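You operate a simulated robot arm through the tools that you are given. There is no shell and no other tool. Be economical: measure what you need, move in short steps, check, and stop when the job is done.

You run a simulated robot arm. Do the job below in one go: nothing can be reset, and whatever is moved stays where it is left.

JOB
Put one of the short steel bars from the middle of the mill table in the deep red tray. Put the black block on the middle of the mill table away on the top of the small parts bench. Take the pink banded lug on the door end of the tube bench and put it away on the top of the parts dryer. Put the 110 head tube from the top of the grey tool cabinet on the shelf under the rack bench and the 130 head tube on the top of the rear-end stand. Push the bottom tool cabinet drawer shut. Open the good drawer, fetch the black banded fitting and set it in the inside of the good drawer and shut the drawer again. Fetch the hand brush and set it on the shelf under the tub stand. Put the lug labelled "72" from the top of the rear-end stand on the top of the small parts bench and the lug labelled "74" on the mill end of the tube bench. Pull the upper right drawer open. Do these in any order. Set down upright: pink banded lug, head tube, hand brush, lug.

The check looks at the end state, three seconds after you hand in, the way a careful person would. Anything else that was tipped, shoved, dropped, spilled or broken makes it a failure.

ROBOT AND FRAMES
A 6-joint arm with a two-finger parallel gripper on a trunk, on a base that drives. Base frame: it is fixed to the floor where the robot stands at the start and does not move with it; the origin is under the middle of the robot, x ahead of it, y to its left, z up. Lengths are in m, angles in rad, forces in N, time in s.
With the tool pointing down near the work surface it reaches from about 0.32 to 0.7 m from the robot's upright axis, wherever it stands. Its first joint turns from -2.897 to 2.897 rad. Places, roughly: black banded fitting (7x7x5 cm) [1, -1.3, 0.8]; black block (5x4x2 cm) [0.6, 0.2, 1.1]; bottom tool cabinet drawer [0.8, -1.9, 0.2]; deep red tray (24x16x5 cm) [-1.4, 0.9, 0.9]; good drawer [0.8, -1.1, 0.5]; hand brush (10x4x6 cm) [0.5, 0.1, 1.1]; head tube [1, -1.75, 1]; inside of the good drawer [0.9, -1.1, 0.5]; lug [-1, -2.5, 1]; mill end of the tube bench [-2.9, -3.8, 0.9]; pink banded lug (7x4x5 cm) [-4.5, -3.8, 0.9]; shelf under the rack bench [0, -5.3, 0.2]; shelf under the tub stand [1, -1, 0.3]; top of the parts dryer [-7.7, -3.5, 1]; top of the rear-end stand [-1.1, -2.6, 0.9]; top of the small parts bench [1, -3.4, 0.8]; upper right drawer [-6.7, -5.2, 0.8]. Payload 4.1 kg.
The TCP is the grasp point between the finger pads, 0.023 m short of the fingertips. In the tool frame z runs along the fingers and y along their closing line. The gripper opens to 0.094 m. The fingers are 0.038 m wide and 0.01 m thick; the gripper's body (0.054 by 0.096 m) begins 0.039 m behind the TCP.
Orientation is that of the tool frame in the base frame, as a unit quaternion [w, x, y, z]. With the fingers straight down and closing along the base's y, the tool's x points along the base's -x, its y along +y and its z along -z.

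CONTROLS
- The arm moves only by the tool arm_command. Its argument "moves" is a list of rows, each a list of 7 numbers: the shift along the tool's x, y, z in units of 150 mm (1.0 is 150 mm), then the turn, a rotation vector about the tool's x, y, z in units of 45 degrees (1.0 is 45 degrees), then the opening, from 0 (shut) to 1 (fully open). In form: [[dx, dy, dz, ax, ay, az, grip], ...]. A call has 1 to 12 rows; each row is the pose to reach, as a shift and turn from the pose commanded when the call began, along the tool's axes at that moment. A call with a number of a shift or a turn outside -1 to 1 is refused whole. Each row takes 0.2 s and may step no farther than 0.05 m and 0.15 rad from the row before; otherwise, or with a gripper value out of range, the whole call is refused. A pose out of reach is approached as far as the arm can. The call stops where the force on the tool passes 40 N (or 10 N more than at its start, if that is more) or the arm is blocked; 0.2 s more then pass. Each finger travels about 0.045 m/s and halts on what it meets, pressing with about 36 N; the grip force reading is that of the motor and also rises with nothing between the fingers. The clock runs only during rows and for 0.2 s after the last one: add rows that repeat a pose to give the fingers time. It gives the time, the measured TCP pose, the force on the tool (base axes), the opening and the grip force at its end, in the units of the frame above (readings bear some noise), with the torque about the TCP (base axes, N m) and any sound that the robot's microphone picked up, and new pictures: "show" is both (left out), scene, wrist or none.
- Cameras (640 x 400 px; columns grow to the right, rows downward): "scene" is now at [0.0111, 0.1551, 1.5826]; the picture's right is [-0.01, -1.00, 0.00], its down [-0.55, 0.01, -0.83] and it looks along [0.83, -0.01, -0.55] (base axes); focal length 254 px, centre (320, 200). "wrist" rides on the gripper at [0.086, 0.016, -0.075] in the tool frame; the picture's right is [-0.18, 0.98, 0.00], its down [-0.58, -0.11, -0.81] and it looks along [-0.79, -0.15, 0.59] (tool axes); focal length 243 px, centre (320, 200). There is no depth. A picture from a camera that has moved, and an enlarged one, comes with that camera's place and axes in the base frame and with its lens. The place of the scene camera against the robot may be out by one fixed shift of up to 0.025 m in any direction.
- slide_trunk(by): slides the trunk up (or, below 0, down) by that many m; the arm and the scene camera ride with it, the base frame stays. It gives what a move gives, with no picture.
- base_move(legs): drives the robot by 1 to 6 legs, each [ahead, turn to the left] in m and rad, along the robot's own axes; the way and the turn of a leg run together, so that a leg with both is an arc; at most 1.5 m and 3.142 rad a leg. The arm and the cameras ride along, it lands a little off, and it stops where it bumps. It gives what a move gives, and a new picture of the scene camera.
- pan_tilt(pan, tilt): turns the head with the scene camera to pan (to the left, within 2.705 rad either way) and tilt (down, from -0.506 to 1.204), counted from straight ahead of the robot. It gives what a move gives, and a new picture of the scene camera.
- inspect(camera, box): a new picture of the part [left, top, right, bottom] of that camera's present view, enlarged. No time passes.
- finish_job(): hands the job in; it is judged then, once.

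Work in short steps. Places have to be worked out from the pictures, the camera data and where the tool is seen: move nearer, look again, correct. Check each grasp and each placing, and mend what went wrong. You have 546 turns and 360 pictures in all, those below and enlarged ones among them. Open the gripper and draw the arm clear of the work before you hand the job in, unless the task says otherwise; then end with one line.

The tools are called as a command line: name --pt "numbers of a row" for each row, then --argument value for the rest, lists and objects as JSON in quotes. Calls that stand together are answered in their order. arm_command: Moves the arm, as the interface text tells. Its arguments: {"type":"object","properties":{"moves":{"type":"array","items":{"type":"array","items":{"type":"number"}}},"show":{"type":"string","enum":["both","scene","wrist","none"]}},"required":["moves"]} The other tools are called the same way: slide_trunk (by) slides the trunk up or down; base_move (legs) drives the base; pan_tilt (pan, tilt) turns the head that bears the scene camera; inspect (camera, box) takes an enlarged picture of a part of a camera's view; finish_job () hands the job in.

At the start:

```text
time_s: 0.0
tcp_pos: [0.3084, 0.1939, 1.3655]
orientation: [0.001, -0.001, 1.0, 0.0]
ft_force: [-0.9, 0.2, -0.1]
torque: [0.0, 0.0, 0.03]
opening: 0.094
grip_force: 0.1
trunk travel left (down, up): [-0.525, 0.065]
robot x, y, heading: [-0.0004, 0.0039, -0.0]
head pan, tilt: [-0.01, 0.588]
```

scene: 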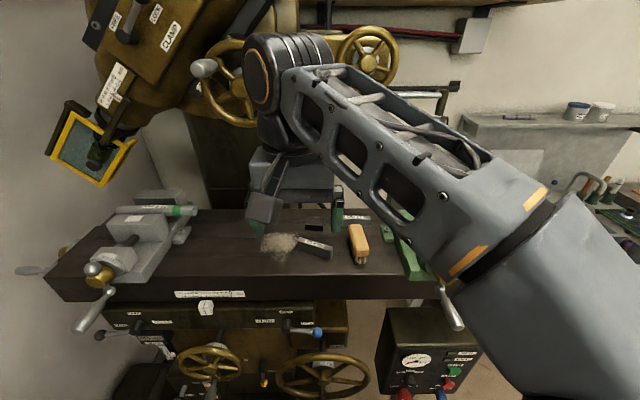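
wrist: 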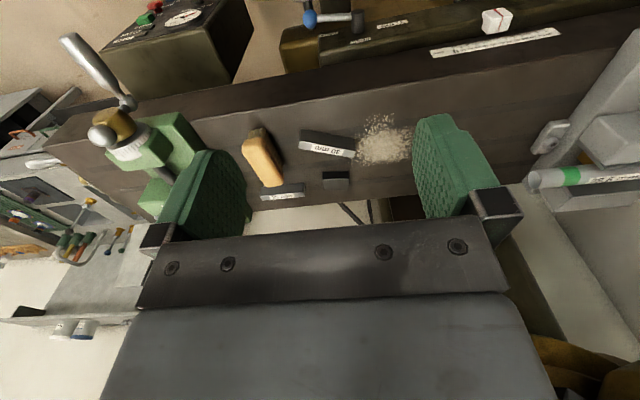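

The mill table is ahead with a brush, a bar-like item, a block and chips. I'll enlarge both views to identify items.

inspect --camera "wrist" --box '[180, 80, 480, 260]'

inspect --camera "scene" --box '[200, 180, 480, 355]'

```text
2.13 times, centred on (330, 170) of wrist
camera zoom: at [0.2211, 0.2113, 1.4384], right [0.18, 0.98, 0.0], down [0.58, -0.11, 0.81], along [0.79, -0.15, -0.59], focal length 518 px, centre (299, 264)
```

zoom: 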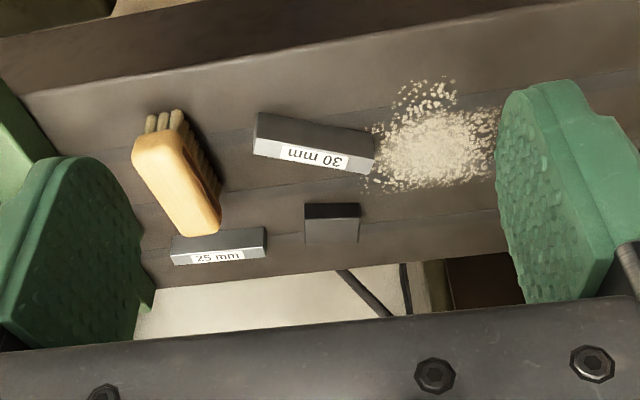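

```text
2.29 times, centred on (340, 268) of scene
camera zoom: at [0.0111, 0.1551, 1.5826], right [-0.01, -1.0, 0.0], down [-0.55, 0.01, -0.83], along [0.83, -0.01, -0.55], focal length 580 px, centre (274, 46)
```

zoom: 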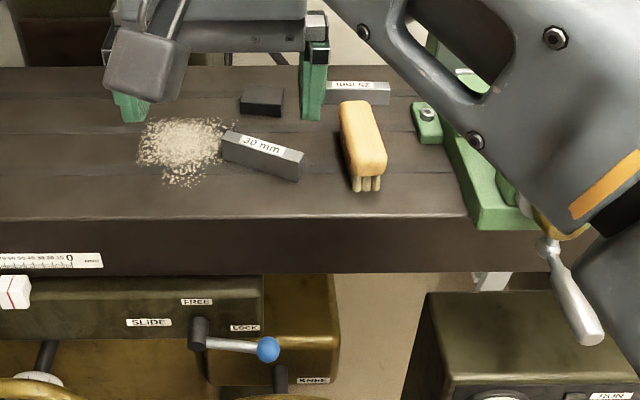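

I'll survey the surroundings by panning the head before acting.

pan_tilt --pan -1.1 --tilt 0.45

pan_tilt --pan -2.3 --tilt 0.4

pan_tilt --pan 2.4 --tilt 0.4

```text
time_s: 1.3
tcp_pos: [0.307, 0.1947, 1.3644]
orientation: [0.001, 0.001, 1.0, 0.0]
ft_force: [0.3, 0.2, 0.5]
torque: [-0.04, -0.06, -0.02]
opening: 0.094
grip_force: 0.1
trunk travel left (down, up): [-0.525, 0.065]
robot x, y, heading: [-0.0043, 0.0024, 0.001]
head pan, tilt: [-1.1, 0.45]
camera scene: at [-0.0359, 0.0742, 1.5951], right [-0.89, -0.45, 0.0], down [-0.2, 0.39, -0.9], along [0.41, -0.8, -0.44], focal length 254 px, centre (320, 200)
```

scene: 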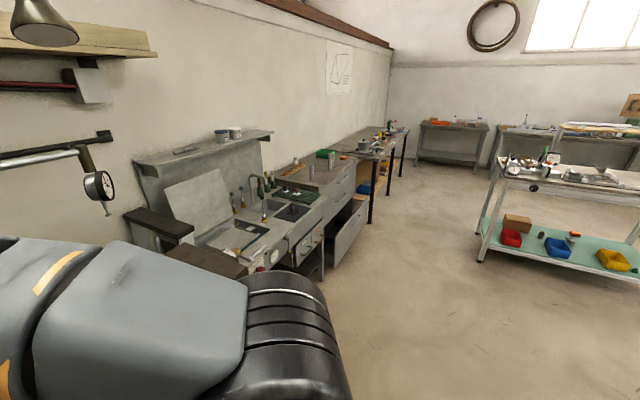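

```text
time_s: 2.7
tcp_pos: [0.3072, 0.1937, 1.3642]
orientation: [0.0, 0.0, 1.0, 0.0]
ft_force: [0.1, 0.5, -1.0]
torque: [0.0, 0.0, 0.02]
opening: 0.0939
grip_force: 0.2
trunk travel left (down, up): [-0.525, 0.065]
robot x, y, heading: [0.0005, 0.003, -0.0]
head pan, tilt: [-2.3, 0.4]
camera scene: at [-0.1393, 0.0869, 1.5997], right [-0.75, 0.67, 0.0], down [0.26, 0.29, -0.92], along [-0.61, -0.69, -0.39], focal length 254 px, centre (320, 200)
```

scene: 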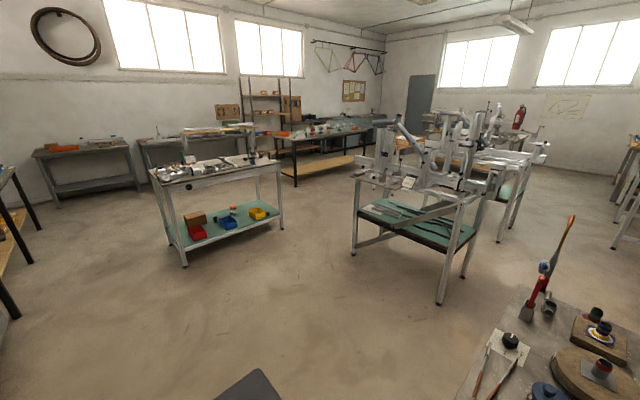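

```text
time_s: 6.5
tcp_pos: [0.3072, 0.1937, 1.3645]
orientation: [0.0, 0.0, 1.0, 0.0]
ft_force: [1.0, -0.8, 0.2]
torque: [-0.01, 0.0, 0.01]
opening: 0.0941
grip_force: 0.0
trunk travel left (down, up): [-0.525, 0.065]
robot x, y, heading: [0.001, 0.0011, -0.001]
head pan, tilt: [2.4, 0.4]
camera scene: at [-0.1459, 0.2187, 1.5997], right [0.68, 0.74, 0.0], down [0.29, -0.26, -0.92], along [-0.68, 0.62, -0.39], focal length 254 px, centre (320, 200)
```

scene: 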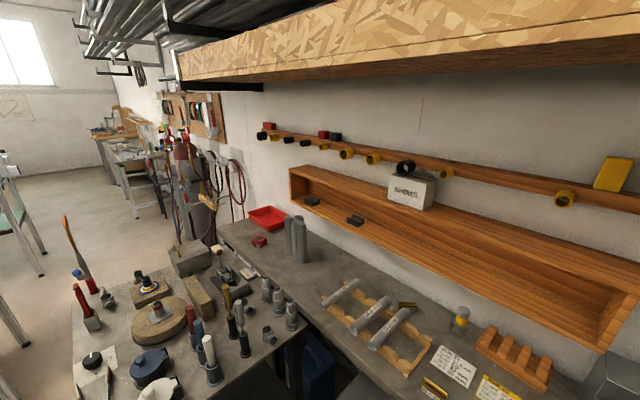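

Now I'll look closer at the tub stand area to plan the brush placement.

pan_tilt --pan -0.85 --tilt 0.7

base_move --legs '[[-0.5, 0], [0, -0.9]]'

```text
time_s: 9.2
tcp_pos: [0.308, 0.1924, 1.364]
orientation: [0.001, 0.0, 1.0, 0.0]
ft_force: [-0.9, -0.7, 0.0]
torque: [0.01, 0.01, -0.02]
opening: 0.0943
grip_force: 0.1
trunk travel left (down, up): [-0.525, 0.065]
robot x, y, heading: [0.0036, 0.001, -0.004]
head pan, tilt: [-0.85, 0.7]
camera scene: at [-0.0216, 0.0922, 1.5729], right [-0.75, -0.66, 0.0], down [-0.43, 0.48, -0.77], along [0.51, -0.57, -0.64], focal length 254 px, centre (320, 200)
```

scene: 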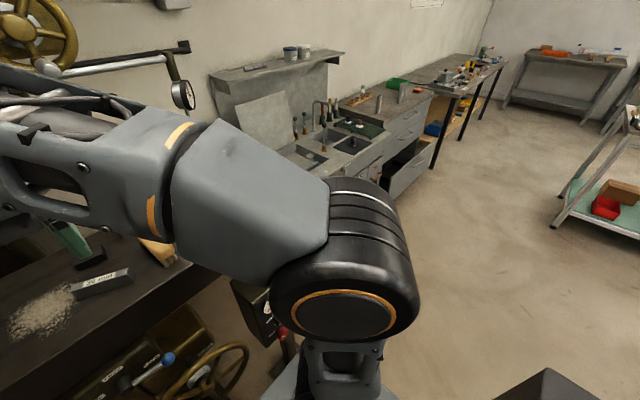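

```text
time_s: 11.8
tcp_pos: [-0.0944, 0.187, 1.3658]
orientation: [0.0, 0.013, 1.0, 0.001]
ft_force: [-1.6, 0.7, -0.4]
torque: [-0.03, -0.05, 0.0]
opening: 0.0938
grip_force: 0.0
trunk travel left (down, up): [-0.525, 0.065]
robot x, y, heading: [-0.4042, 0.0019, -0.024]
head pan, tilt: [-0.85, 0.7]
stopped in leg 1: the robot was blocked; the commanded pose is now the measured one
camera scene: at [-0.4258, 0.0932, 1.5728], right [-0.77, -0.64, 0.0], down [-0.41, 0.49, -0.77], along [0.49, -0.59, -0.64], focal length 254 px, centre (320, 200)
```

scene: 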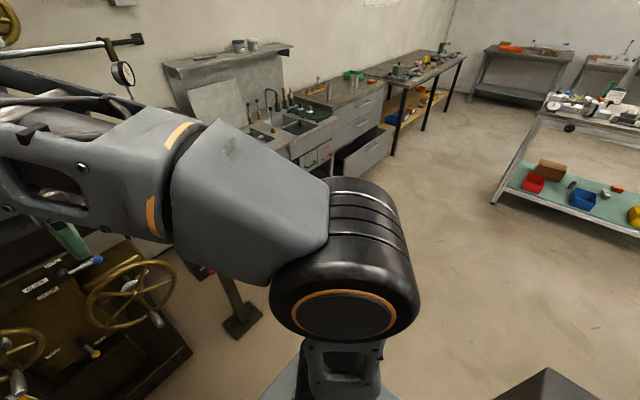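

I bumped the bench behind; check it for damage.

pan_tilt --pan 2.7 --tilt 0.7

```text
time_s: 14.8
tcp_pos: [-0.0938, 0.1876, 1.3639]
orientation: [0.0, 0.012, 1.0, 0.0]
ft_force: [-0.2, -0.3, -0.3]
torque: [0.0, 0.01, -0.02]
opening: 0.0941
grip_force: 0.1
trunk travel left (down, up): [-0.525, 0.065]
robot x, y, heading: [-0.4076, 0.0018, -0.025]
head pan, tilt: [2.7, 0.7]
camera scene: at [-0.5549, 0.1963, 1.5729], right [0.45, 0.89, 0.0], down [0.57, -0.29, -0.76], along [-0.68, 0.34, -0.64], focal length 254 px, centre (320, 200)
```

scene: 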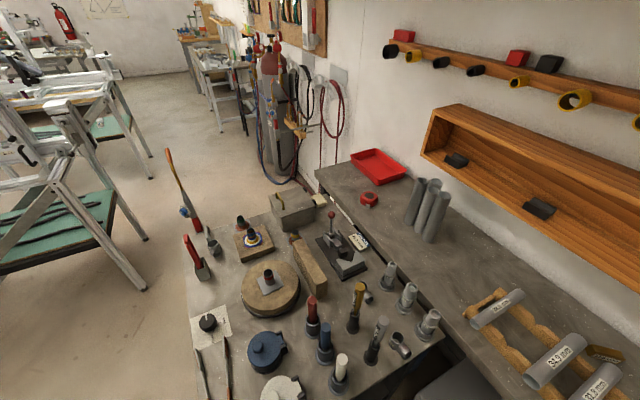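

Nothing was disturbed. Now I drive to view the tub stand/good drawer front.

base_move --legs '[[0.1, 0], [0, -1.2], [1.1, 0], [0, 1.22]]'

pan_tilt --pan -0.35 --tilt 0.9

```text
time_s: 27.2
tcp_pos: [0.3707, -0.859, 1.3653]
orientation: [0.001, 0.016, 1.0, 0.001]
ft_force: [0.1, -0.1, -0.5]
torque: [-0.01, -0.03, -0.02]
opening: 0.0941
grip_force: 0.1
trunk travel left (down, up): [-0.525, 0.065]
robot x, y, heading: [0.0564, -1.0453, -0.038]
head pan, tilt: [2.7, 0.7]
camera scene: at [-0.0906, -0.8462, 1.5729], right [0.46, 0.89, 0.0], down [0.57, -0.3, -0.76], along [-0.68, 0.35, -0.64], focal length 254 px, centre (320, 200)
```

scene: 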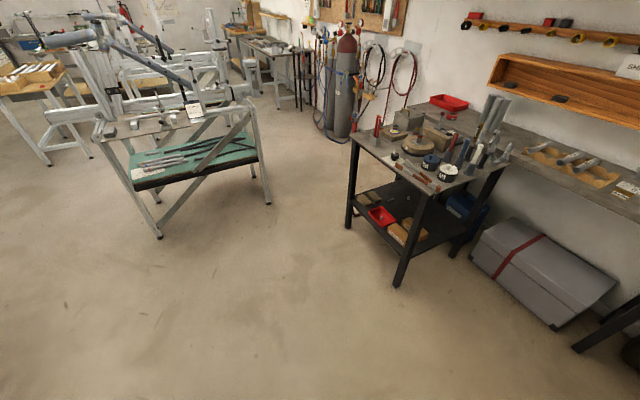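

```text
time_s: 29.8
tcp_pos: [0.3703, -0.8593, 1.3644]
orientation: [0.0, 0.016, 1.0, 0.0]
ft_force: [-0.8, 0.4, 0.1]
torque: [0.0, 0.07, -0.01]
opening: 0.0942
grip_force: 0.0
trunk travel left (down, up): [-0.525, 0.065]
robot x, y, heading: [0.0572, -1.0431, -0.034]
head pan, tilt: [-0.351, 0.901]
camera scene: at [0.0548, -0.9138, 1.5567], right [-0.38, -0.93, 0.0], down [-0.73, 0.29, -0.62], along [0.58, -0.23, -0.78], focal length 254 px, centre (320, 200)
```

scene: 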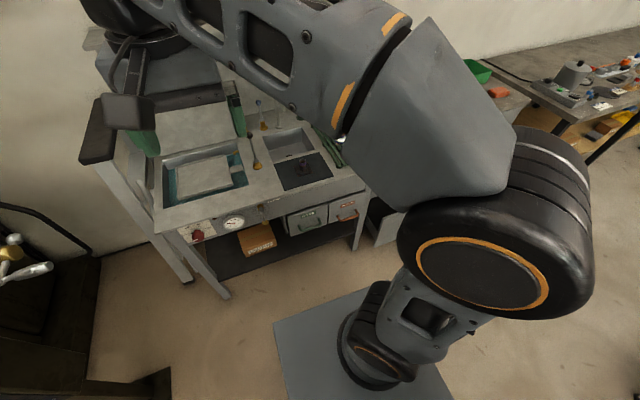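

Zoom on the tub stand.

inspect --camera "scene" --box '[100, 120, 420, 320]'

```text
2.00 times, centred on (260, 220) of scene
camera zoom: at [0.0548, -0.9138, 1.5567], right [-0.38, -0.93, 0.0], down [-0.73, 0.29, -0.62], along [0.58, -0.23, -0.78], focal length 507 px, centre (440, 160)
```

zoom: 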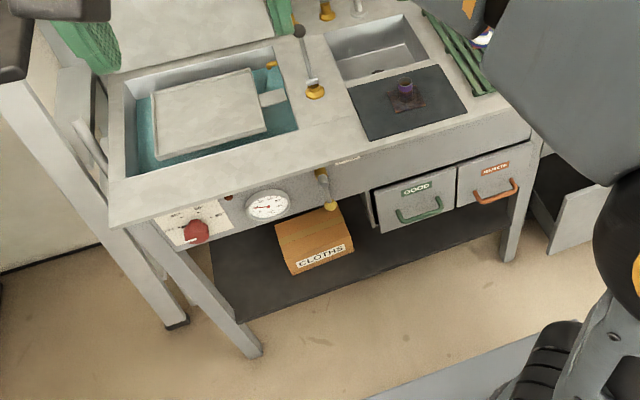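

The GOOD drawer has a green handle and the shelf below has open room. I'll lower the trunk to get a better look at the drawer and the fitting.

slide_trunk --by -0.4

pan_tilt --pan -0.1 --tilt 0.6

arm_command --pt "0 0 0 0 0 0 1" --show "wrist"

```text
time_s: 33.6
tcp_pos: [0.3717, -0.859, 0.965]
orientation: [0.0, 0.017, 1.0, 0.0]
ft_force: [-0.1, 0.0, -0.3]
torque: [0.0, -0.02, -0.01]
opening: 0.0938
grip_force: 0.0
trunk travel left (down, up): [-0.125, 0.465]
robot x, y, heading: [0.0582, -1.0423, -0.035]
head pan, tilt: [-0.351, 0.901]
```

```text
time_s: 34.4
tcp_pos: [0.3707, -0.8598, 0.9647]
orientation: [0.0, 0.016, 1.0, -0.001]
ft_force: [0.7, 0.7, 0.1]
torque: [0.0, 0.03, -0.03]
opening: 0.0941
grip_force: 0.1
trunk travel left (down, up): [-0.125, 0.465]
robot x, y, heading: [0.0595, -1.0457, -0.032]
head pan, tilt: [-0.099, 0.6]
camera scene: at [0.0725, -0.8973, 1.1814], right [-0.14, -0.99, 0.0], down [-0.56, 0.08, -0.82], along [0.82, -0.11, -0.57], focal length 254 px, centre (320, 200)
```

scene: 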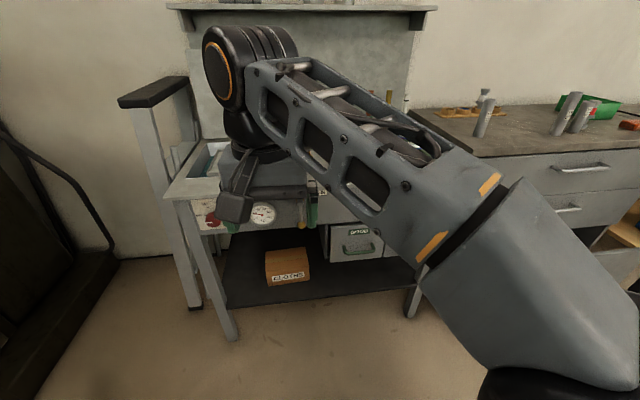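

```text
time_s: 34.8
tcp_pos: [0.3699, -0.8601, 0.9658]
orientation: [0.0, 0.017, 1.0, 0.0]
ft_force: [-1.1, -0.1, 1.0]
torque: [-0.03, -0.01, 0.03]
opening: 0.0941
grip_force: 0.1
trunk travel left (down, up): [-0.125, 0.465]
robot x, y, heading: [0.058, -1.0446, -0.034]
head pan, tilt: [-0.099, 0.6]
camera wrist: at [0.2842, -0.8393, 1.0388], right [0.22, 0.98, 0.0], down [0.58, -0.13, 0.81], along [0.79, -0.17, -0.59], focal length 243 px, centre (320, 200)
```

wrist: 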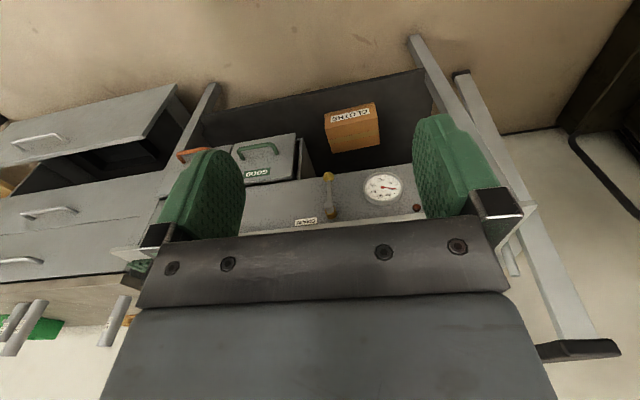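

The handle bar looks to be at about (0.73, -1.13, 0.49). I'll back off a little and turn the tool horizontal with the fingers closing vertically.

base_move --legs '[[-0.25, 0]]'

arm_command --pt "-0.166 0 0 0 -0.166 0 1" --pt "-0.333 0 0 0 -0.333 0 1" --pt "-0.5 0 0 0 -0.5 0 1" --pt "-0.666 0 0 0 -0.666 0 1" --pt "-0.833 0 0 0 -0.833 0 1" --pt "-1 0 0 0 -1 0 1" --show "none"

arm_command --pt "0 0 0 0 -0.166 0 1" --pt "0 0 0 0 -0.333 0 1" --pt "0 0 0 0 -0.5 0 1" --pt "0 0 0 0 -0.666 0 1" --pt "0 0 0 0 -0.833 0 1" --pt "0 0 0 0 -1 0 1" --show "both"

```text
time_s: 36.7
tcp_pos: [0.1145, -0.8507, 0.9646]
orientation: [0.0, 0.017, 1.0, 0.0]
ft_force: [0.3, -0.5, -0.6]
torque: [0.0, -0.02, 0.0]
opening: 0.0939
grip_force: 0.0
trunk travel left (down, up): [-0.125, 0.465]
robot x, y, heading: [-0.199, -1.0351, -0.035]
head pan, tilt: [-0.099, 0.6]
camera scene: at [-0.1826, -0.8882, 1.1815], right [-0.13, -0.99, 0.0], down [-0.56, 0.08, -0.83], along [0.82, -0.11, -0.56], focal length 254 px, centre (320, 200)
```

scene: 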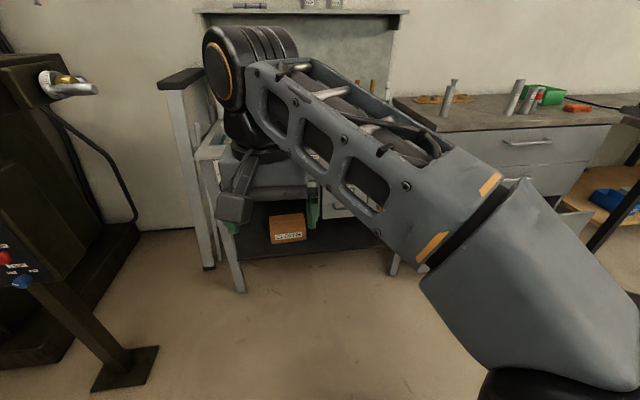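

```text
time_s: 38.1
tcp_pos: [0.2641, -0.8551, 0.9662]
orientation: [0.383, 0.015, 0.923, -0.006]
ft_force: [-0.2, -0.3, 0.7]
torque: [-0.02, 0.01, 0.01]
opening: 0.094
grip_force: 0.1
trunk travel left (down, up): [-0.125, 0.465]
robot x, y, heading: [-0.1975, -1.0337, -0.036]
head pan, tilt: [-0.099, 0.6]
```

```text
time_s: 39.5
tcp_pos: [0.2638, -0.855, 0.9643]
orientation: [0.708, 0.012, 0.706, -0.011]
ft_force: [-0.1, 0.1, -0.1]
torque: [-0.06, -0.01, 0.0]
opening: 0.094
grip_force: 0.0
trunk travel left (down, up): [-0.125, 0.465]
robot x, y, heading: [-0.1996, -1.0364, -0.032]
head pan, tilt: [-0.099, 0.6]
camera scene: at [-0.1827, -0.8883, 1.1815], right [-0.13, -0.99, 0.0], down [-0.56, 0.08, -0.83], along [0.82, -0.11, -0.56], focal length 254 px, centre (320, 200)
camera wrist: at [0.1905, -0.8355, 0.8771], right [0.03, 0.98, 0.18], down [-0.81, -0.08, 0.58], along [0.58, -0.17, 0.79], focal length 243 px, centre (320, 200)
```

scene: 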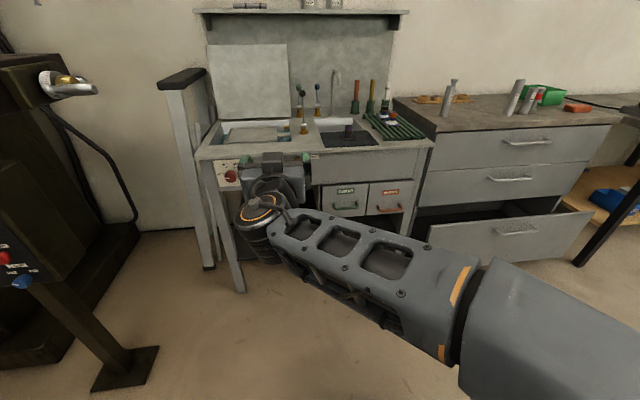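
wrist: 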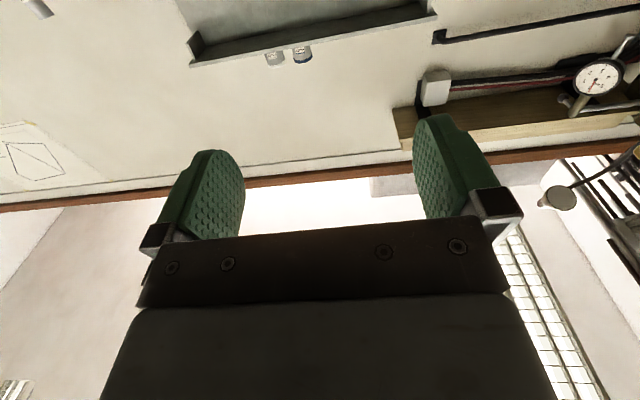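

Great view now. Zoom for details.

inspect --camera "scene" --box '[200, 80, 440, 230]'

inspect --camera "scene" --box '[390, 70, 640, 230]'

```text
2.67 times, centred on (320, 155) of scene
camera zoom: at [-0.1827, -0.8883, 1.1815], right [-0.13, -0.99, 0.0], down [-0.56, 0.08, -0.83], along [0.82, -0.11, -0.56], focal length 676 px, centre (320, 320)
```

zoom: 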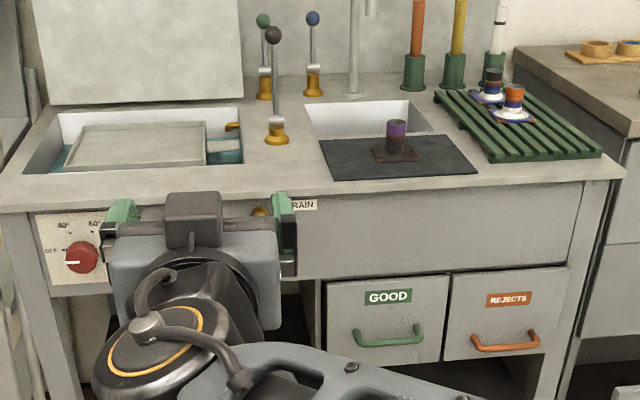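

```text
2.50 times, centred on (515, 150) of scene
camera zoom: at [-0.1827, -0.8883, 1.1815], right [-0.13, -0.99, 0.0], down [-0.56, 0.08, -0.83], along [0.82, -0.11, -0.56], focal length 634 px, centre (-168, 325)
```

zoom: 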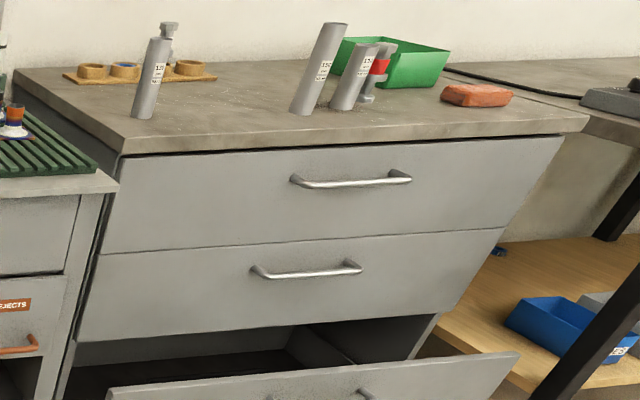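

The black-banded fitting is the rear one on the green rack. I roll the tool 90° while lowering toward drawer height.

arm_command --pt "0.166 -0.166 0 0 0 0.166 1" --pt "0.333 -0.333 0 0 0 0.333 1" --pt "0.5 -0.5 0 0 0 0.5 1" --pt "0.666 -0.666 0 0 0 0.666 1" --pt "0.833 -0.833 0 0 0 0.833 1" --pt "1 -1 0 0 0 1 1" --show "none"

arm_command --pt "0 0 0 0 0 0.166 1" --pt "0 0 0 0 0 0.333 1" --pt "0 0 0 0 0 0.5 1" --pt "0 0 0 0 0 0.666 1" --pt "0 0 0 0 0 0.833 1" --pt "0 0 0 0 0 1 1" --show "none"

slide_trunk --by -0.12

arm_command --pt "0 -0.25 0 0 0 0 1" --pt "0 -0.5 0 0 0 0 1" --pt "0 -0.75 0 0 0 0 1" --pt "0 -1 0 0 0 0 1" --show "both"

```text
time_s: 41.1
tcp_pos: [0.2134, -0.959, 0.8493]
orientation: [0.637, 0.277, 0.683, 0.225]
ft_force: [-0.1, -0.6, 0.4]
torque: [-0.03, -0.01, -0.01]
opening: 0.0938
grip_force: 0.1
out of reach, approached as far as the arm can: row 4, 5, 6
trunk travel left (down, up): [-0.125, 0.465]
robot x, y, heading: [-0.199, -1.0351, -0.033]
head pan, tilt: [-0.099, 0.6]
stopped in row 6: the arm was blocked; the commanded pose is now the measured one
```

```text
time_s: 41.9
tcp_pos: [0.1972, -0.9476, 0.8247]
orientation: [0.551, 0.399, 0.679, 0.277]
ft_force: [0.0, 0.8, 0.2]
torque: [-0.02, 0.0, 0.0]
opening: 0.0939
grip_force: 0.0
out of reach, approached as far as the arm can: row 1, 2, 3, 4
trunk travel left (down, up): [-0.125, 0.465]
robot x, y, heading: [-0.2017, -1.0353, -0.033]
head pan, tilt: [-0.099, 0.6]
stopped in row 4: the arm was blocked; the commanded pose is now the measured one
```

```text
time_s: 43.4
tcp_pos: [0.1965, -0.948, 0.7055]
orientation: [0.552, 0.399, 0.677, 0.278]
ft_force: [-0.4, -0.1, 0.5]
torque: [0.0, 0.01, 0.02]
opening: 0.0939
grip_force: 0.1
trunk travel left (down, up): [-0.005, 0.585]
robot x, y, heading: [-0.1977, -1.035, -0.032]
head pan, tilt: [-0.099, 0.6]
```

```text
time_s: 44.4
tcp_pos: [0.2043, -0.9525, 0.6988]
orientation: [0.534, 0.383, 0.698, 0.284]
ft_force: [0.6, 0.6, -0.3]
torque: [0.01, 0.01, 0.0]
opening: 0.0938
grip_force: 0.1
out of reach, approached as far as the arm can: row 1, 2, 3, 4
trunk travel left (down, up): [-0.005, 0.585]
robot x, y, heading: [-0.2021, -1.0376, -0.033]
head pan, tilt: [-0.099, 0.6]
camera scene: at [-0.1746, -0.8933, 1.0616], right [-0.13, -0.99, 0.0], down [-0.57, 0.08, -0.82], along [0.81, -0.11, -0.57], focal length 254 px, centre (320, 200)
camera wrist: at [0.1242, -0.8688, 0.6859], right [0.25, 0.38, 0.89], down [-0.72, -0.54, 0.43], along [0.64, -0.75, 0.14], focal length 243 px, centre (320, 200)
```

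scene: 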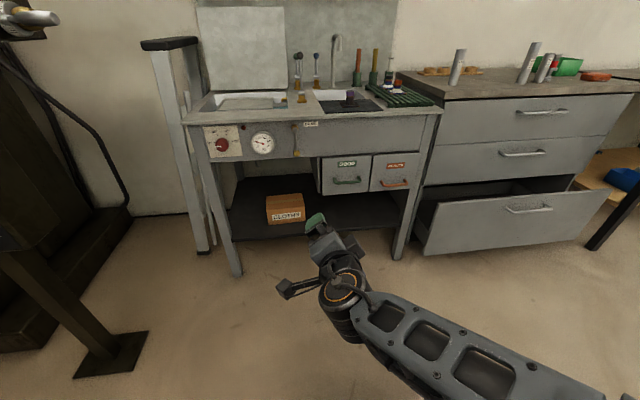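
wrist: 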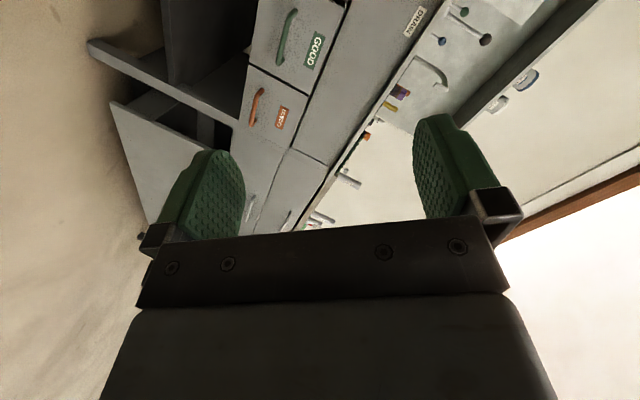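

The arm was cramped too close in; I push the tool further out first and then correct the orientation.

arm_command --pt "0 0 0.3 0 0 0 1" --pt "0 0 0.6 0 0 0 1" --pt "0 0 1 0 0 0 1" --show "none"

arm_command --pt "0 0 0 -0.068 -0.017 0.146 1" --pt "0 0 0 -0.136 -0.034 0.292 1" --pt "0 0 0 -0.204 -0.05 0.438 1" --pt "0 0 0 -0.272 -0.067 0.585 1" --pt "0 0 0 -0.34 -0.084 0.731 1" --show "wrist"

```text
refused: row 3 steps farther than a row can; nothing moved
```

```text
time_s: 45.0
tcp_pos: [0.1999, -0.9568, 0.6891]
orientation: [0.507, 0.442, 0.682, 0.287]
ft_force: [0.4, 0.3, 0.2]
torque: [-0.01, -0.03, 0.02]
opening: 0.094
grip_force: 0.0
out of reach, approached as far as the arm can: row 1, 2
trunk travel left (down, up): [-0.005, 0.585]
robot x, y, heading: [-0.1955, -1.0283, -0.034]
head pan, tilt: [-0.099, 0.6]
stopped in row 2: the arm was blocked; the commanded pose is now the measured one
camera wrist: at [0.1265, -0.8676, 0.689], right [0.32, 0.27, 0.91], down [-0.74, -0.52, 0.42], along [0.59, -0.81, 0.03], focal length 243 px, centre (320, 200)
```

wrist: 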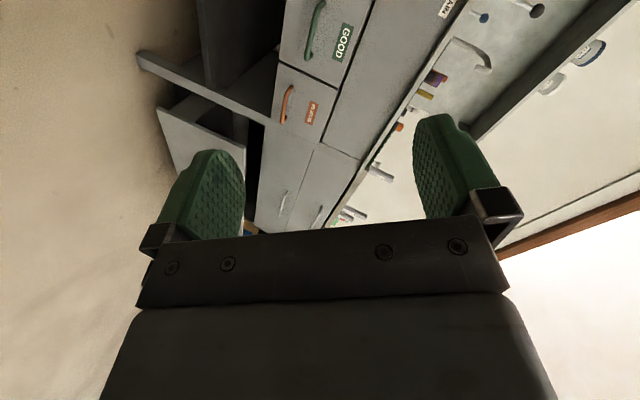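

arm_command --pt "0 0 0.3 0 0 0 1" --pt "0 0 0.6 0 0 0 1" --pt "0 0 0.9 0 0 0 1" --pt "0 0 1 0 0 0 1" --show "none"

```text
time_s: 46.0
tcp_pos: [0.3405, -0.955, 0.7141]
orientation: [0.503, 0.447, 0.686, 0.277]
ft_force: [-0.2, 0.5, 1.5]
torque: [0.04, 0.05, 0.06]
opening: 0.094
grip_force: 0.0
out of reach, approached as far as the arm can: row 1, 2, 3, 4
trunk travel left (down, up): [-0.005, 0.585]
robot x, y, heading: [-0.2004, -1.0374, -0.035]
head pan, tilt: [-0.099, 0.6]
```

Rolling this way hits a joint limit; I roll the other way instead.

arm_command --pt "0 0 0 0 0 -0.166 1" --pt "0 0 0 0 0 -0.333 1" --pt "0 0 0 0 0 -0.5 1" --pt "0 0 0 0 0 -0.666 1" --pt "0 0 0 0 0 -0.833 1" --pt "0 0 0 0 0 -1 1" --show "none"

arm_command --pt "0 0 0 0 0 -0.166 1" --pt "0 0 0 0 0 -0.333 1" --pt "0 0 0 0 0 -0.5 1" --pt "0 0 0 0 0 -0.666 1" --pt "0 0 0 0 0 -0.833 1" --pt "0 0 0 0 0 -1 1" --show "none"

arm_command --pt "0 0 0 0 0 -0.166 1" --pt "0 0 0 0 0 -0.333 1" --pt "0 0 0 0 0 -0.5 1" --pt "0 0 0 0 0 -0.666 1" --pt "0 0 0 0 0 -0.833 1" --pt "0 0 0 0 0 -1 1" --show "both"

```text
time_s: 47.4
tcp_pos: [0.3403, -0.952, 0.7171]
orientation: [0.583, 0.148, 0.796, 0.069]
ft_force: [-0.2, -0.2, 0.0]
torque: [-0.02, 0.0, 0.02]
opening: 0.094
grip_force: 0.2
trunk travel left (down, up): [-0.005, 0.585]
robot x, y, heading: [-0.1991, -1.0335, -0.038]
head pan, tilt: [-0.099, 0.6]
```

```text
time_s: 48.8
tcp_pos: [0.3389, -0.9518, 0.7182]
orientation: [0.565, -0.168, 0.792, -0.158]
ft_force: [1.0, 0.4, -0.2]
torque: [-0.02, 0.02, 0.01]
opening: 0.0941
grip_force: 0.0
trunk travel left (down, up): [-0.005, 0.585]
robot x, y, heading: [-0.1995, -1.0369, -0.034]
head pan, tilt: [-0.099, 0.6]
```

```text
time_s: 50.2
tcp_pos: [0.3403, -0.9532, 0.7181]
orientation: [0.461, -0.459, 0.668, -0.361]
ft_force: [0.6, 0.4, 0.2]
torque: [0.03, 0.02, -0.02]
opening: 0.0938
grip_force: 0.0
trunk travel left (down, up): [-0.005, 0.585]
robot x, y, heading: [-0.2003, -1.0315, -0.033]
head pan, tilt: [-0.099, 0.6]
camera scene: at [-0.1825, -0.8883, 1.0615], right [-0.13, -0.99, 0.0], down [-0.56, 0.08, -0.83], along [0.82, -0.11, -0.56], focal length 254 px, centre (320, 200)
camera wrist: at [0.2511, -1.0246, 0.7011], right [-0.24, 0.49, -0.84], down [-0.65, 0.56, 0.52], along [0.72, 0.67, 0.18], focal length 243 px, centre (320, 200)
```

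scene: 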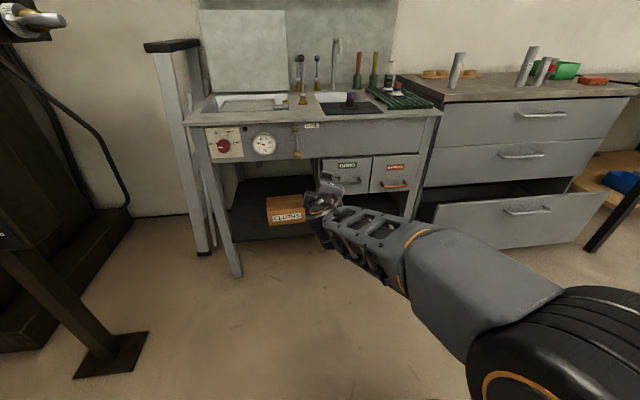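
wrist: 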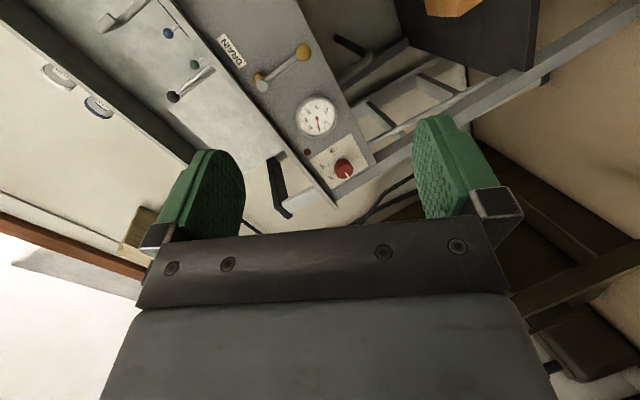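

This way works. I align the tool exactly forward, then move to the drawer-handle height and lateral position.

arm_command --pt "0 0 0 0.098 -0.035 -0.099 1" --pt "0 0 0 0.196 -0.07 -0.198 1" --pt "0 0 0 0.293 -0.105 -0.298 1" --pt "0 0 0 0.391 -0.14 -0.397 1" --show "none"

arm_command --pt "0.2 0.2 0 0 0 0 1" --pt "0.4 0.4 0 0 0 0 1" --pt "0.6 0.6 0 0 0 0 1" --pt "0.8 0.8 0 0 0 0 1" --pt "1 1 0 0 0 0 1" --show "none"

arm_command --pt "0.05 0.25 0 0 0 0 1" --pt "0.1 0.5 0 0 0 0 1" --pt "0.1 0.5 0 0 0 0 1" --show "both"

```text
time_s: 51.2
tcp_pos: [0.3387, -0.9527, 0.718]
orientation: [0.501, -0.499, 0.499, -0.501]
ft_force: [-0.4, 0.0, -0.3]
torque: [0.02, -0.01, 0.01]
opening: 0.094
grip_force: 0.1
trunk travel left (down, up): [-0.005, 0.585]
robot x, y, heading: [-0.1997, -1.0342, -0.036]
head pan, tilt: [-0.099, 0.6]
```

```text
time_s: 52.4
tcp_pos: [0.3305, -0.9849, 0.5863]
orientation: [0.487, -0.488, 0.514, -0.511]
ft_force: [-0.5, 0.6, -1.1]
torque: [-0.01, 0.02, -0.02]
opening: 0.0941
grip_force: 0.2
out of reach, approached as far as the arm can: row 2, 3, 4, 5
trunk travel left (down, up): [-0.005, 0.585]
robot x, y, heading: [-0.2012, -1.037, -0.032]
head pan, tilt: [-0.099, 0.6]
```

```text
time_s: 53.2
tcp_pos: [0.3296, -0.9842, 0.5088]
orientation: [0.485, -0.486, 0.516, -0.513]
ft_force: [0.2, 0.1, 0.2]
torque: [-0.01, 0.0, 0.01]
opening: 0.0941
grip_force: 0.1
out of reach, approached as far as the arm can: row 1, 2, 3
trunk travel left (down, up): [-0.005, 0.585]
robot x, y, heading: [-0.1984, -1.0353, -0.038]
head pan, tilt: [-0.099, 0.6]
camera scene: at [-0.1825, -0.8883, 1.0615], right [-0.13, -0.99, 0.0], down [-0.56, 0.08, -0.83], along [0.82, -0.11, -0.56], focal length 254 px, centre (320, 200)
camera wrist: at [0.2494, -1.0646, 0.4925], right [0.01, 0.19, -0.98], down [-0.77, 0.63, 0.11], along [0.64, 0.76, 0.15], focal length 243 px, centre (320, 200)
```

scene: 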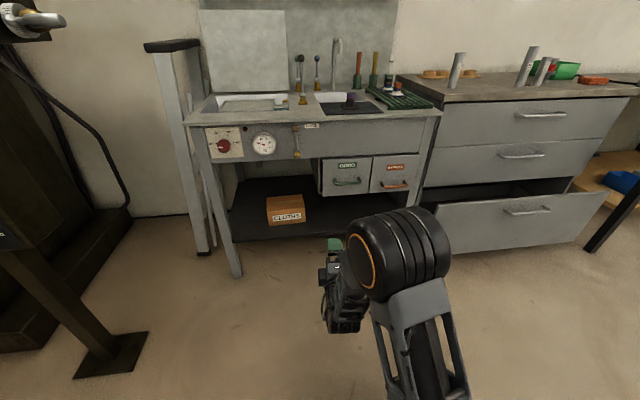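
wrist: 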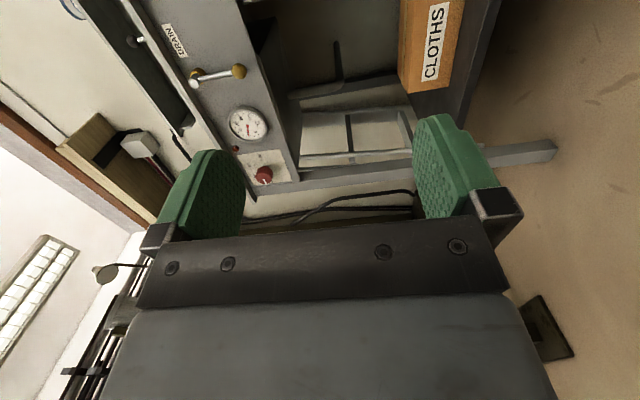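

Arm can't go right of its axis at this height, so I shift the robot itself to line up with the handle.

base_move --legs '[[0, -0.8], [0.205, 0], [0, 0.84]]'

```text
time_s: 59.0
tcp_pos: [0.4609, -1.1054, 0.5094]
orientation: [0.497, -0.497, 0.505, -0.501]
ft_force: [0.9, 0.9, 0.2]
torque: [0.0, 0.01, 0.0]
opening: 0.0936
grip_force: 0.1
trunk travel left (down, up): [-0.005, 0.585]
robot x, y, heading: [-0.0653, -1.1834, 0.015]
head pan, tilt: [-0.099, 0.6]
camera scene: at [-0.0555, -1.0341, 1.0615], right [-0.09, -1.0, 0.0], down [-0.56, 0.05, -0.83], along [0.82, -0.07, -0.56], focal length 254 px, centre (320, 200)
```

scene: 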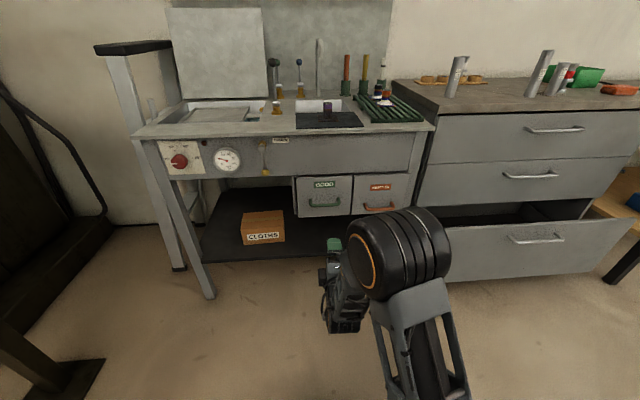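

inspect --camera "scene" --box '[260, 160, 420, 280]'

inspect --camera "wrist" --box '[0, 0, 640, 400]'

```text
3.33 times, centred on (340, 220) of scene
camera zoom: at [-0.0555, -1.0341, 1.0615], right [-0.09, -1.0, 0.0], down [-0.56, 0.05, -0.83], along [0.82, -0.07, -0.56], focal length 846 px, centre (253, 133)
```

zoom: 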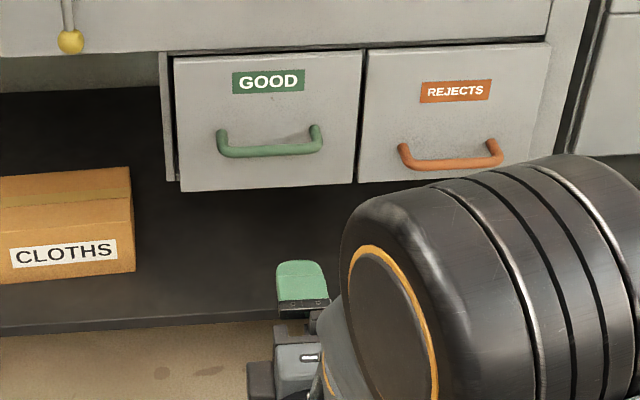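

```text
1.00 times, centred on (320, 200) of wrist
camera zoom: at [0.3848, -1.1903, 0.4928], right [0.0, 0.18, -0.98], down [-0.8, 0.59, 0.11], along [0.6, 0.79, 0.15], focal length 243 px, centre (320, 200)
```

zoom: 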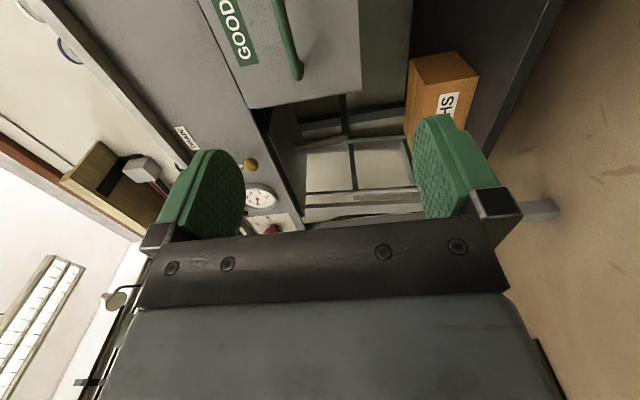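

The bar seems near (0.69, -1.105, 0.545). I raise slightly and drive forward a bit, then recheck.

arm_command --pt "0 -0.12 0 0 0 0 1" --pt "0 -0.24 0 0 0 0 1" --show "none"

base_move --legs '[[0.15, 0]]'

inspect --camera "wrist" --box '[0, 0, 640, 400]'

```text
time_s: 59.6
tcp_pos: [0.4622, -1.1045, 0.5448]
orientation: [0.496, -0.498, 0.504, -0.502]
ft_force: [-0.5, -0.3, 0.0]
torque: [0.03, -0.05, -0.02]
opening: 0.0942
grip_force: 0.0
trunk travel left (down, up): [-0.005, 0.585]
robot x, y, heading: [-0.0669, -1.1839, 0.016]
head pan, tilt: [-0.099, 0.6]
```

```text
time_s: 61.0
tcp_pos: [0.615, -1.1001, 0.545]
orientation: [0.497, -0.499, 0.503, -0.501]
ft_force: [-0.6, 0.2, 0.1]
torque: [-0.01, 0.02, 0.02]
opening: 0.0943
grip_force: 0.0
trunk travel left (down, up): [-0.005, 0.585]
robot x, y, heading: [0.0911, -1.1825, 0.014]
head pan, tilt: [-0.099, 0.6]
camera scene: at [0.0966, -1.0319, 1.0615], right [-0.08, -1.0, 0.0], down [-0.56, 0.05, -0.83], along [0.82, -0.07, -0.56], focal length 254 px, centre (320, 200)
```

scene: 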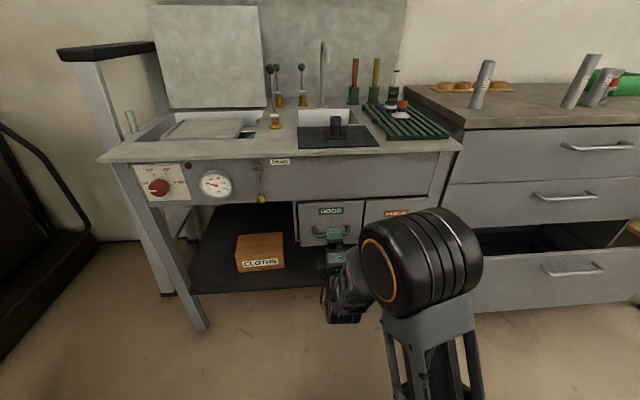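

```text
1.00 times, centred on (320, 200) of wrist
camera zoom: at [0.5392, -1.1855, 0.5283], right [0.0, 0.18, -0.98], down [-0.8, 0.59, 0.11], along [0.6, 0.79, 0.15], focal length 243 px, centre (320, 200)
```

zoom: 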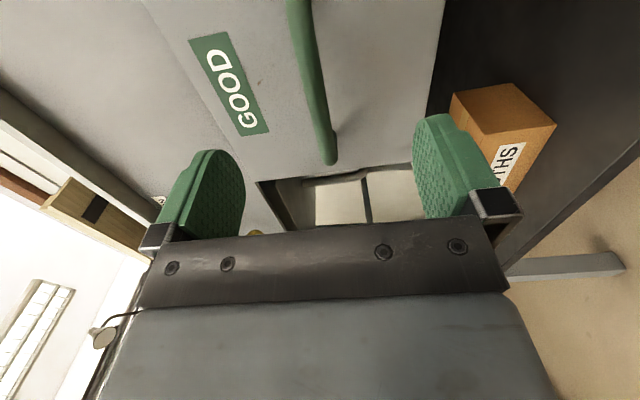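

Bar is centred vertically between the fingers. Move forward 7 cm.

arm_command --pt "0 0 0.2 0 0 0 1" --pt "0 0 0.35 0 0 0 1" --pt "0 0 0.45 0 0 0 1" --show "wrist"

```text
time_s: 61.8
tcp_pos: [0.6809, -1.0956, 0.5456]
orientation: [0.495, -0.497, 0.505, -0.503]
ft_force: [-0.5, -0.1, 0.0]
torque: [-0.01, 0.0, -0.01]
opening: 0.0943
grip_force: 0.1
out of reach, approached as far as the arm can: row 3
trunk travel left (down, up): [-0.005, 0.585]
robot x, y, heading: [0.0925, -1.1779, 0.019]
head pan, tilt: [-0.099, 0.6]
camera wrist: at [0.6055, -1.1803, 0.5288], right [0.0, 0.18, -0.98], down [-0.8, 0.59, 0.11], along [0.61, 0.78, 0.15], focal length 243 px, centre (320, 200)
```

wrist: 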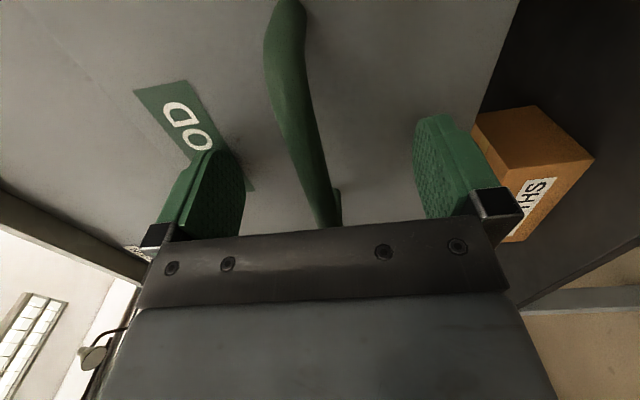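

The bar lies between the fingers; close.

arm_command --pt "0 0 0.02 0 0 0 0" --pt "0 0 0.02 0 0 0 0" --pt "0 0 0.02 0 0 0 0" --pt "0 0 0.02 0 0 0 0" --pt "0 0 0.02 0 0 0 0" --pt "0 0 0.02 0 0 0 0" --pt "0 0 0.02 0 0 0 0" --show "wrist"

```text
time_s: 63.4
tcp_pos: [0.6849, -1.0949, 0.5447]
orientation: [0.495, -0.497, 0.506, -0.502]
ft_force: [0.0, 0.2, -0.8]
torque: [-0.24, 0.0, -0.01]
opening: 0.0118
grip_force: 45.1
trunk travel left (down, up): [-0.005, 0.585]
robot x, y, heading: [0.0894, -1.1837, 0.018]
head pan, tilt: [-0.099, 0.6]
camera wrist: at [0.6084, -1.1793, 0.5284], right [0.0, 0.18, -0.98], down [-0.8, 0.59, 0.11], along [0.6, 0.78, 0.15], focal length 243 px, centre (320, 200)
```

wrist: 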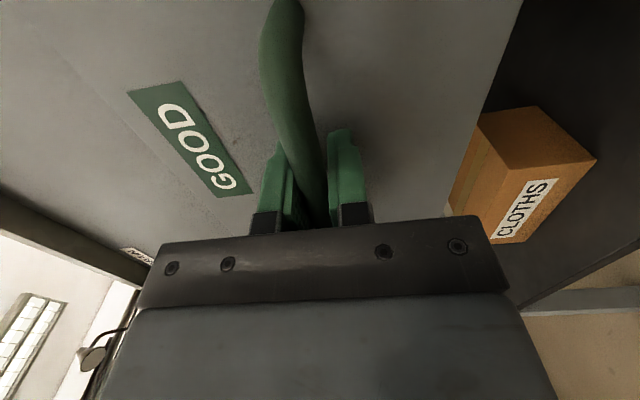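

Handle gripped. Pull by driving back.

base_move --legs '[[-0.22, 0]]'

```text
time_s: 65.1
tcp_pos: [0.4599, -1.0958, 0.5444]
orientation: [0.496, -0.499, 0.503, -0.502]
ft_force: [-0.1, 29.7, -1.7]
torque: [0.56, -0.03, 0.31]
opening: 0.0118
grip_force: 44.7
trunk travel left (down, up): [-0.005, 0.585]
robot x, y, heading: [-0.1378, -1.1853, 0.023]
head pan, tilt: [-0.099, 0.6]
camera scene: at [-0.1291, -1.0342, 1.0613], right [-0.08, -1.0, 0.0], down [-0.56, 0.04, -0.83], along [0.82, -0.07, -0.56], focal length 254 px, centre (320, 200)
```

scene: 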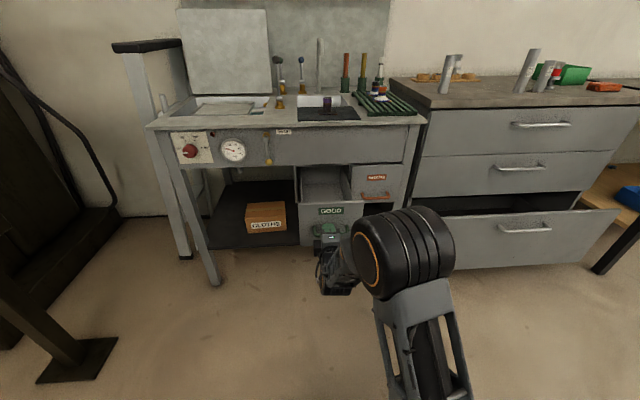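

Drawer open 22 cm. Release and back off.

arm_command --pt "0 0 0 0 0 0 1" --pt "0 0 0 0 0 0 1" --pt "0 0 0 0 0 0 1" --pt "0 0 0 0 0 0 1" --pt "0 0 0 0 0 0 1" --pt "0 0 0 0 0 0 1" --show "none"

base_move --legs '[[-0.15, 0]]'

slide_trunk --by 0.3

pan_tilt --pan -0.05 --tilt 0.6

```text
time_s: 66.5
tcp_pos: [0.4588, -1.0954, 0.5452]
orientation: [0.497, -0.499, 0.503, -0.501]
ft_force: [0.1, -0.4, 0.0]
torque: [0.02, -0.03, -0.01]
opening: 0.094
grip_force: 0.0
trunk travel left (down, up): [-0.005, 0.585]
robot x, y, heading: [-0.1349, -1.1817, 0.016]
head pan, tilt: [-0.099, 0.6]
```

```text
time_s: 67.9
tcp_pos: [0.3056, -1.0986, 0.5453]
orientation: [0.496, -0.499, 0.504, -0.501]
ft_force: [-0.5, -0.1, 0.9]
torque: [-0.03, 0.02, 0.01]
opening: 0.094
grip_force: 0.1
trunk travel left (down, up): [-0.005, 0.585]
robot x, y, heading: [-0.2907, -1.1866, 0.02]
head pan, tilt: [-0.099, 0.6]
camera scene: at [-0.2826, -1.0387, 1.0615], right [-0.08, -1.0, 0.0], down [-0.56, 0.04, -0.83], along [0.82, -0.07, -0.56], focal length 254 px, centre (320, 200)
```

scene: 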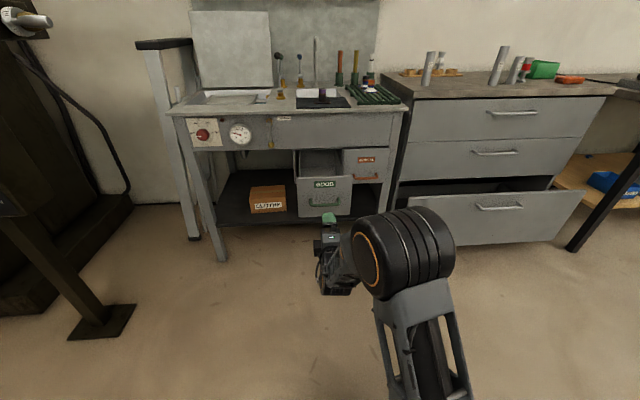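

```text
time_s: 70.9
tcp_pos: [0.3053, -1.0998, 0.8438]
orientation: [0.497, -0.499, 0.504, -0.501]
ft_force: [-0.6, 0.1, 0.1]
torque: [0.0, 0.02, 0.01]
opening: 0.094
grip_force: 0.0
trunk travel left (down, up): [-0.305, 0.285]
robot x, y, heading: [-0.2885, -1.1866, 0.022]
head pan, tilt: [-0.099, 0.6]
```

```text
time_s: 71.6
tcp_pos: [0.3058, -1.0984, 0.846]
orientation: [0.497, -0.499, 0.503, -0.501]
ft_force: [0.2, -0.2, -0.8]
torque: [-0.01, 0.02, 0.0]
opening: 0.094
grip_force: 0.1
trunk travel left (down, up): [-0.305, 0.285]
robot x, y, heading: [-0.2892, -1.1865, 0.023]
head pan, tilt: [-0.051, 0.6]
camera scene: at [-0.2824, -1.0344, 1.3615], right [-0.03, -1.0, 0.0], down [-0.56, 0.02, -0.83], along [0.82, -0.03, -0.56], focal length 254 px, centre (320, 200)
```

scene: 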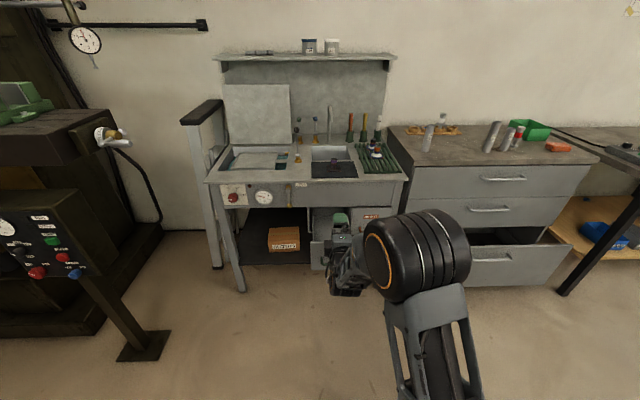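

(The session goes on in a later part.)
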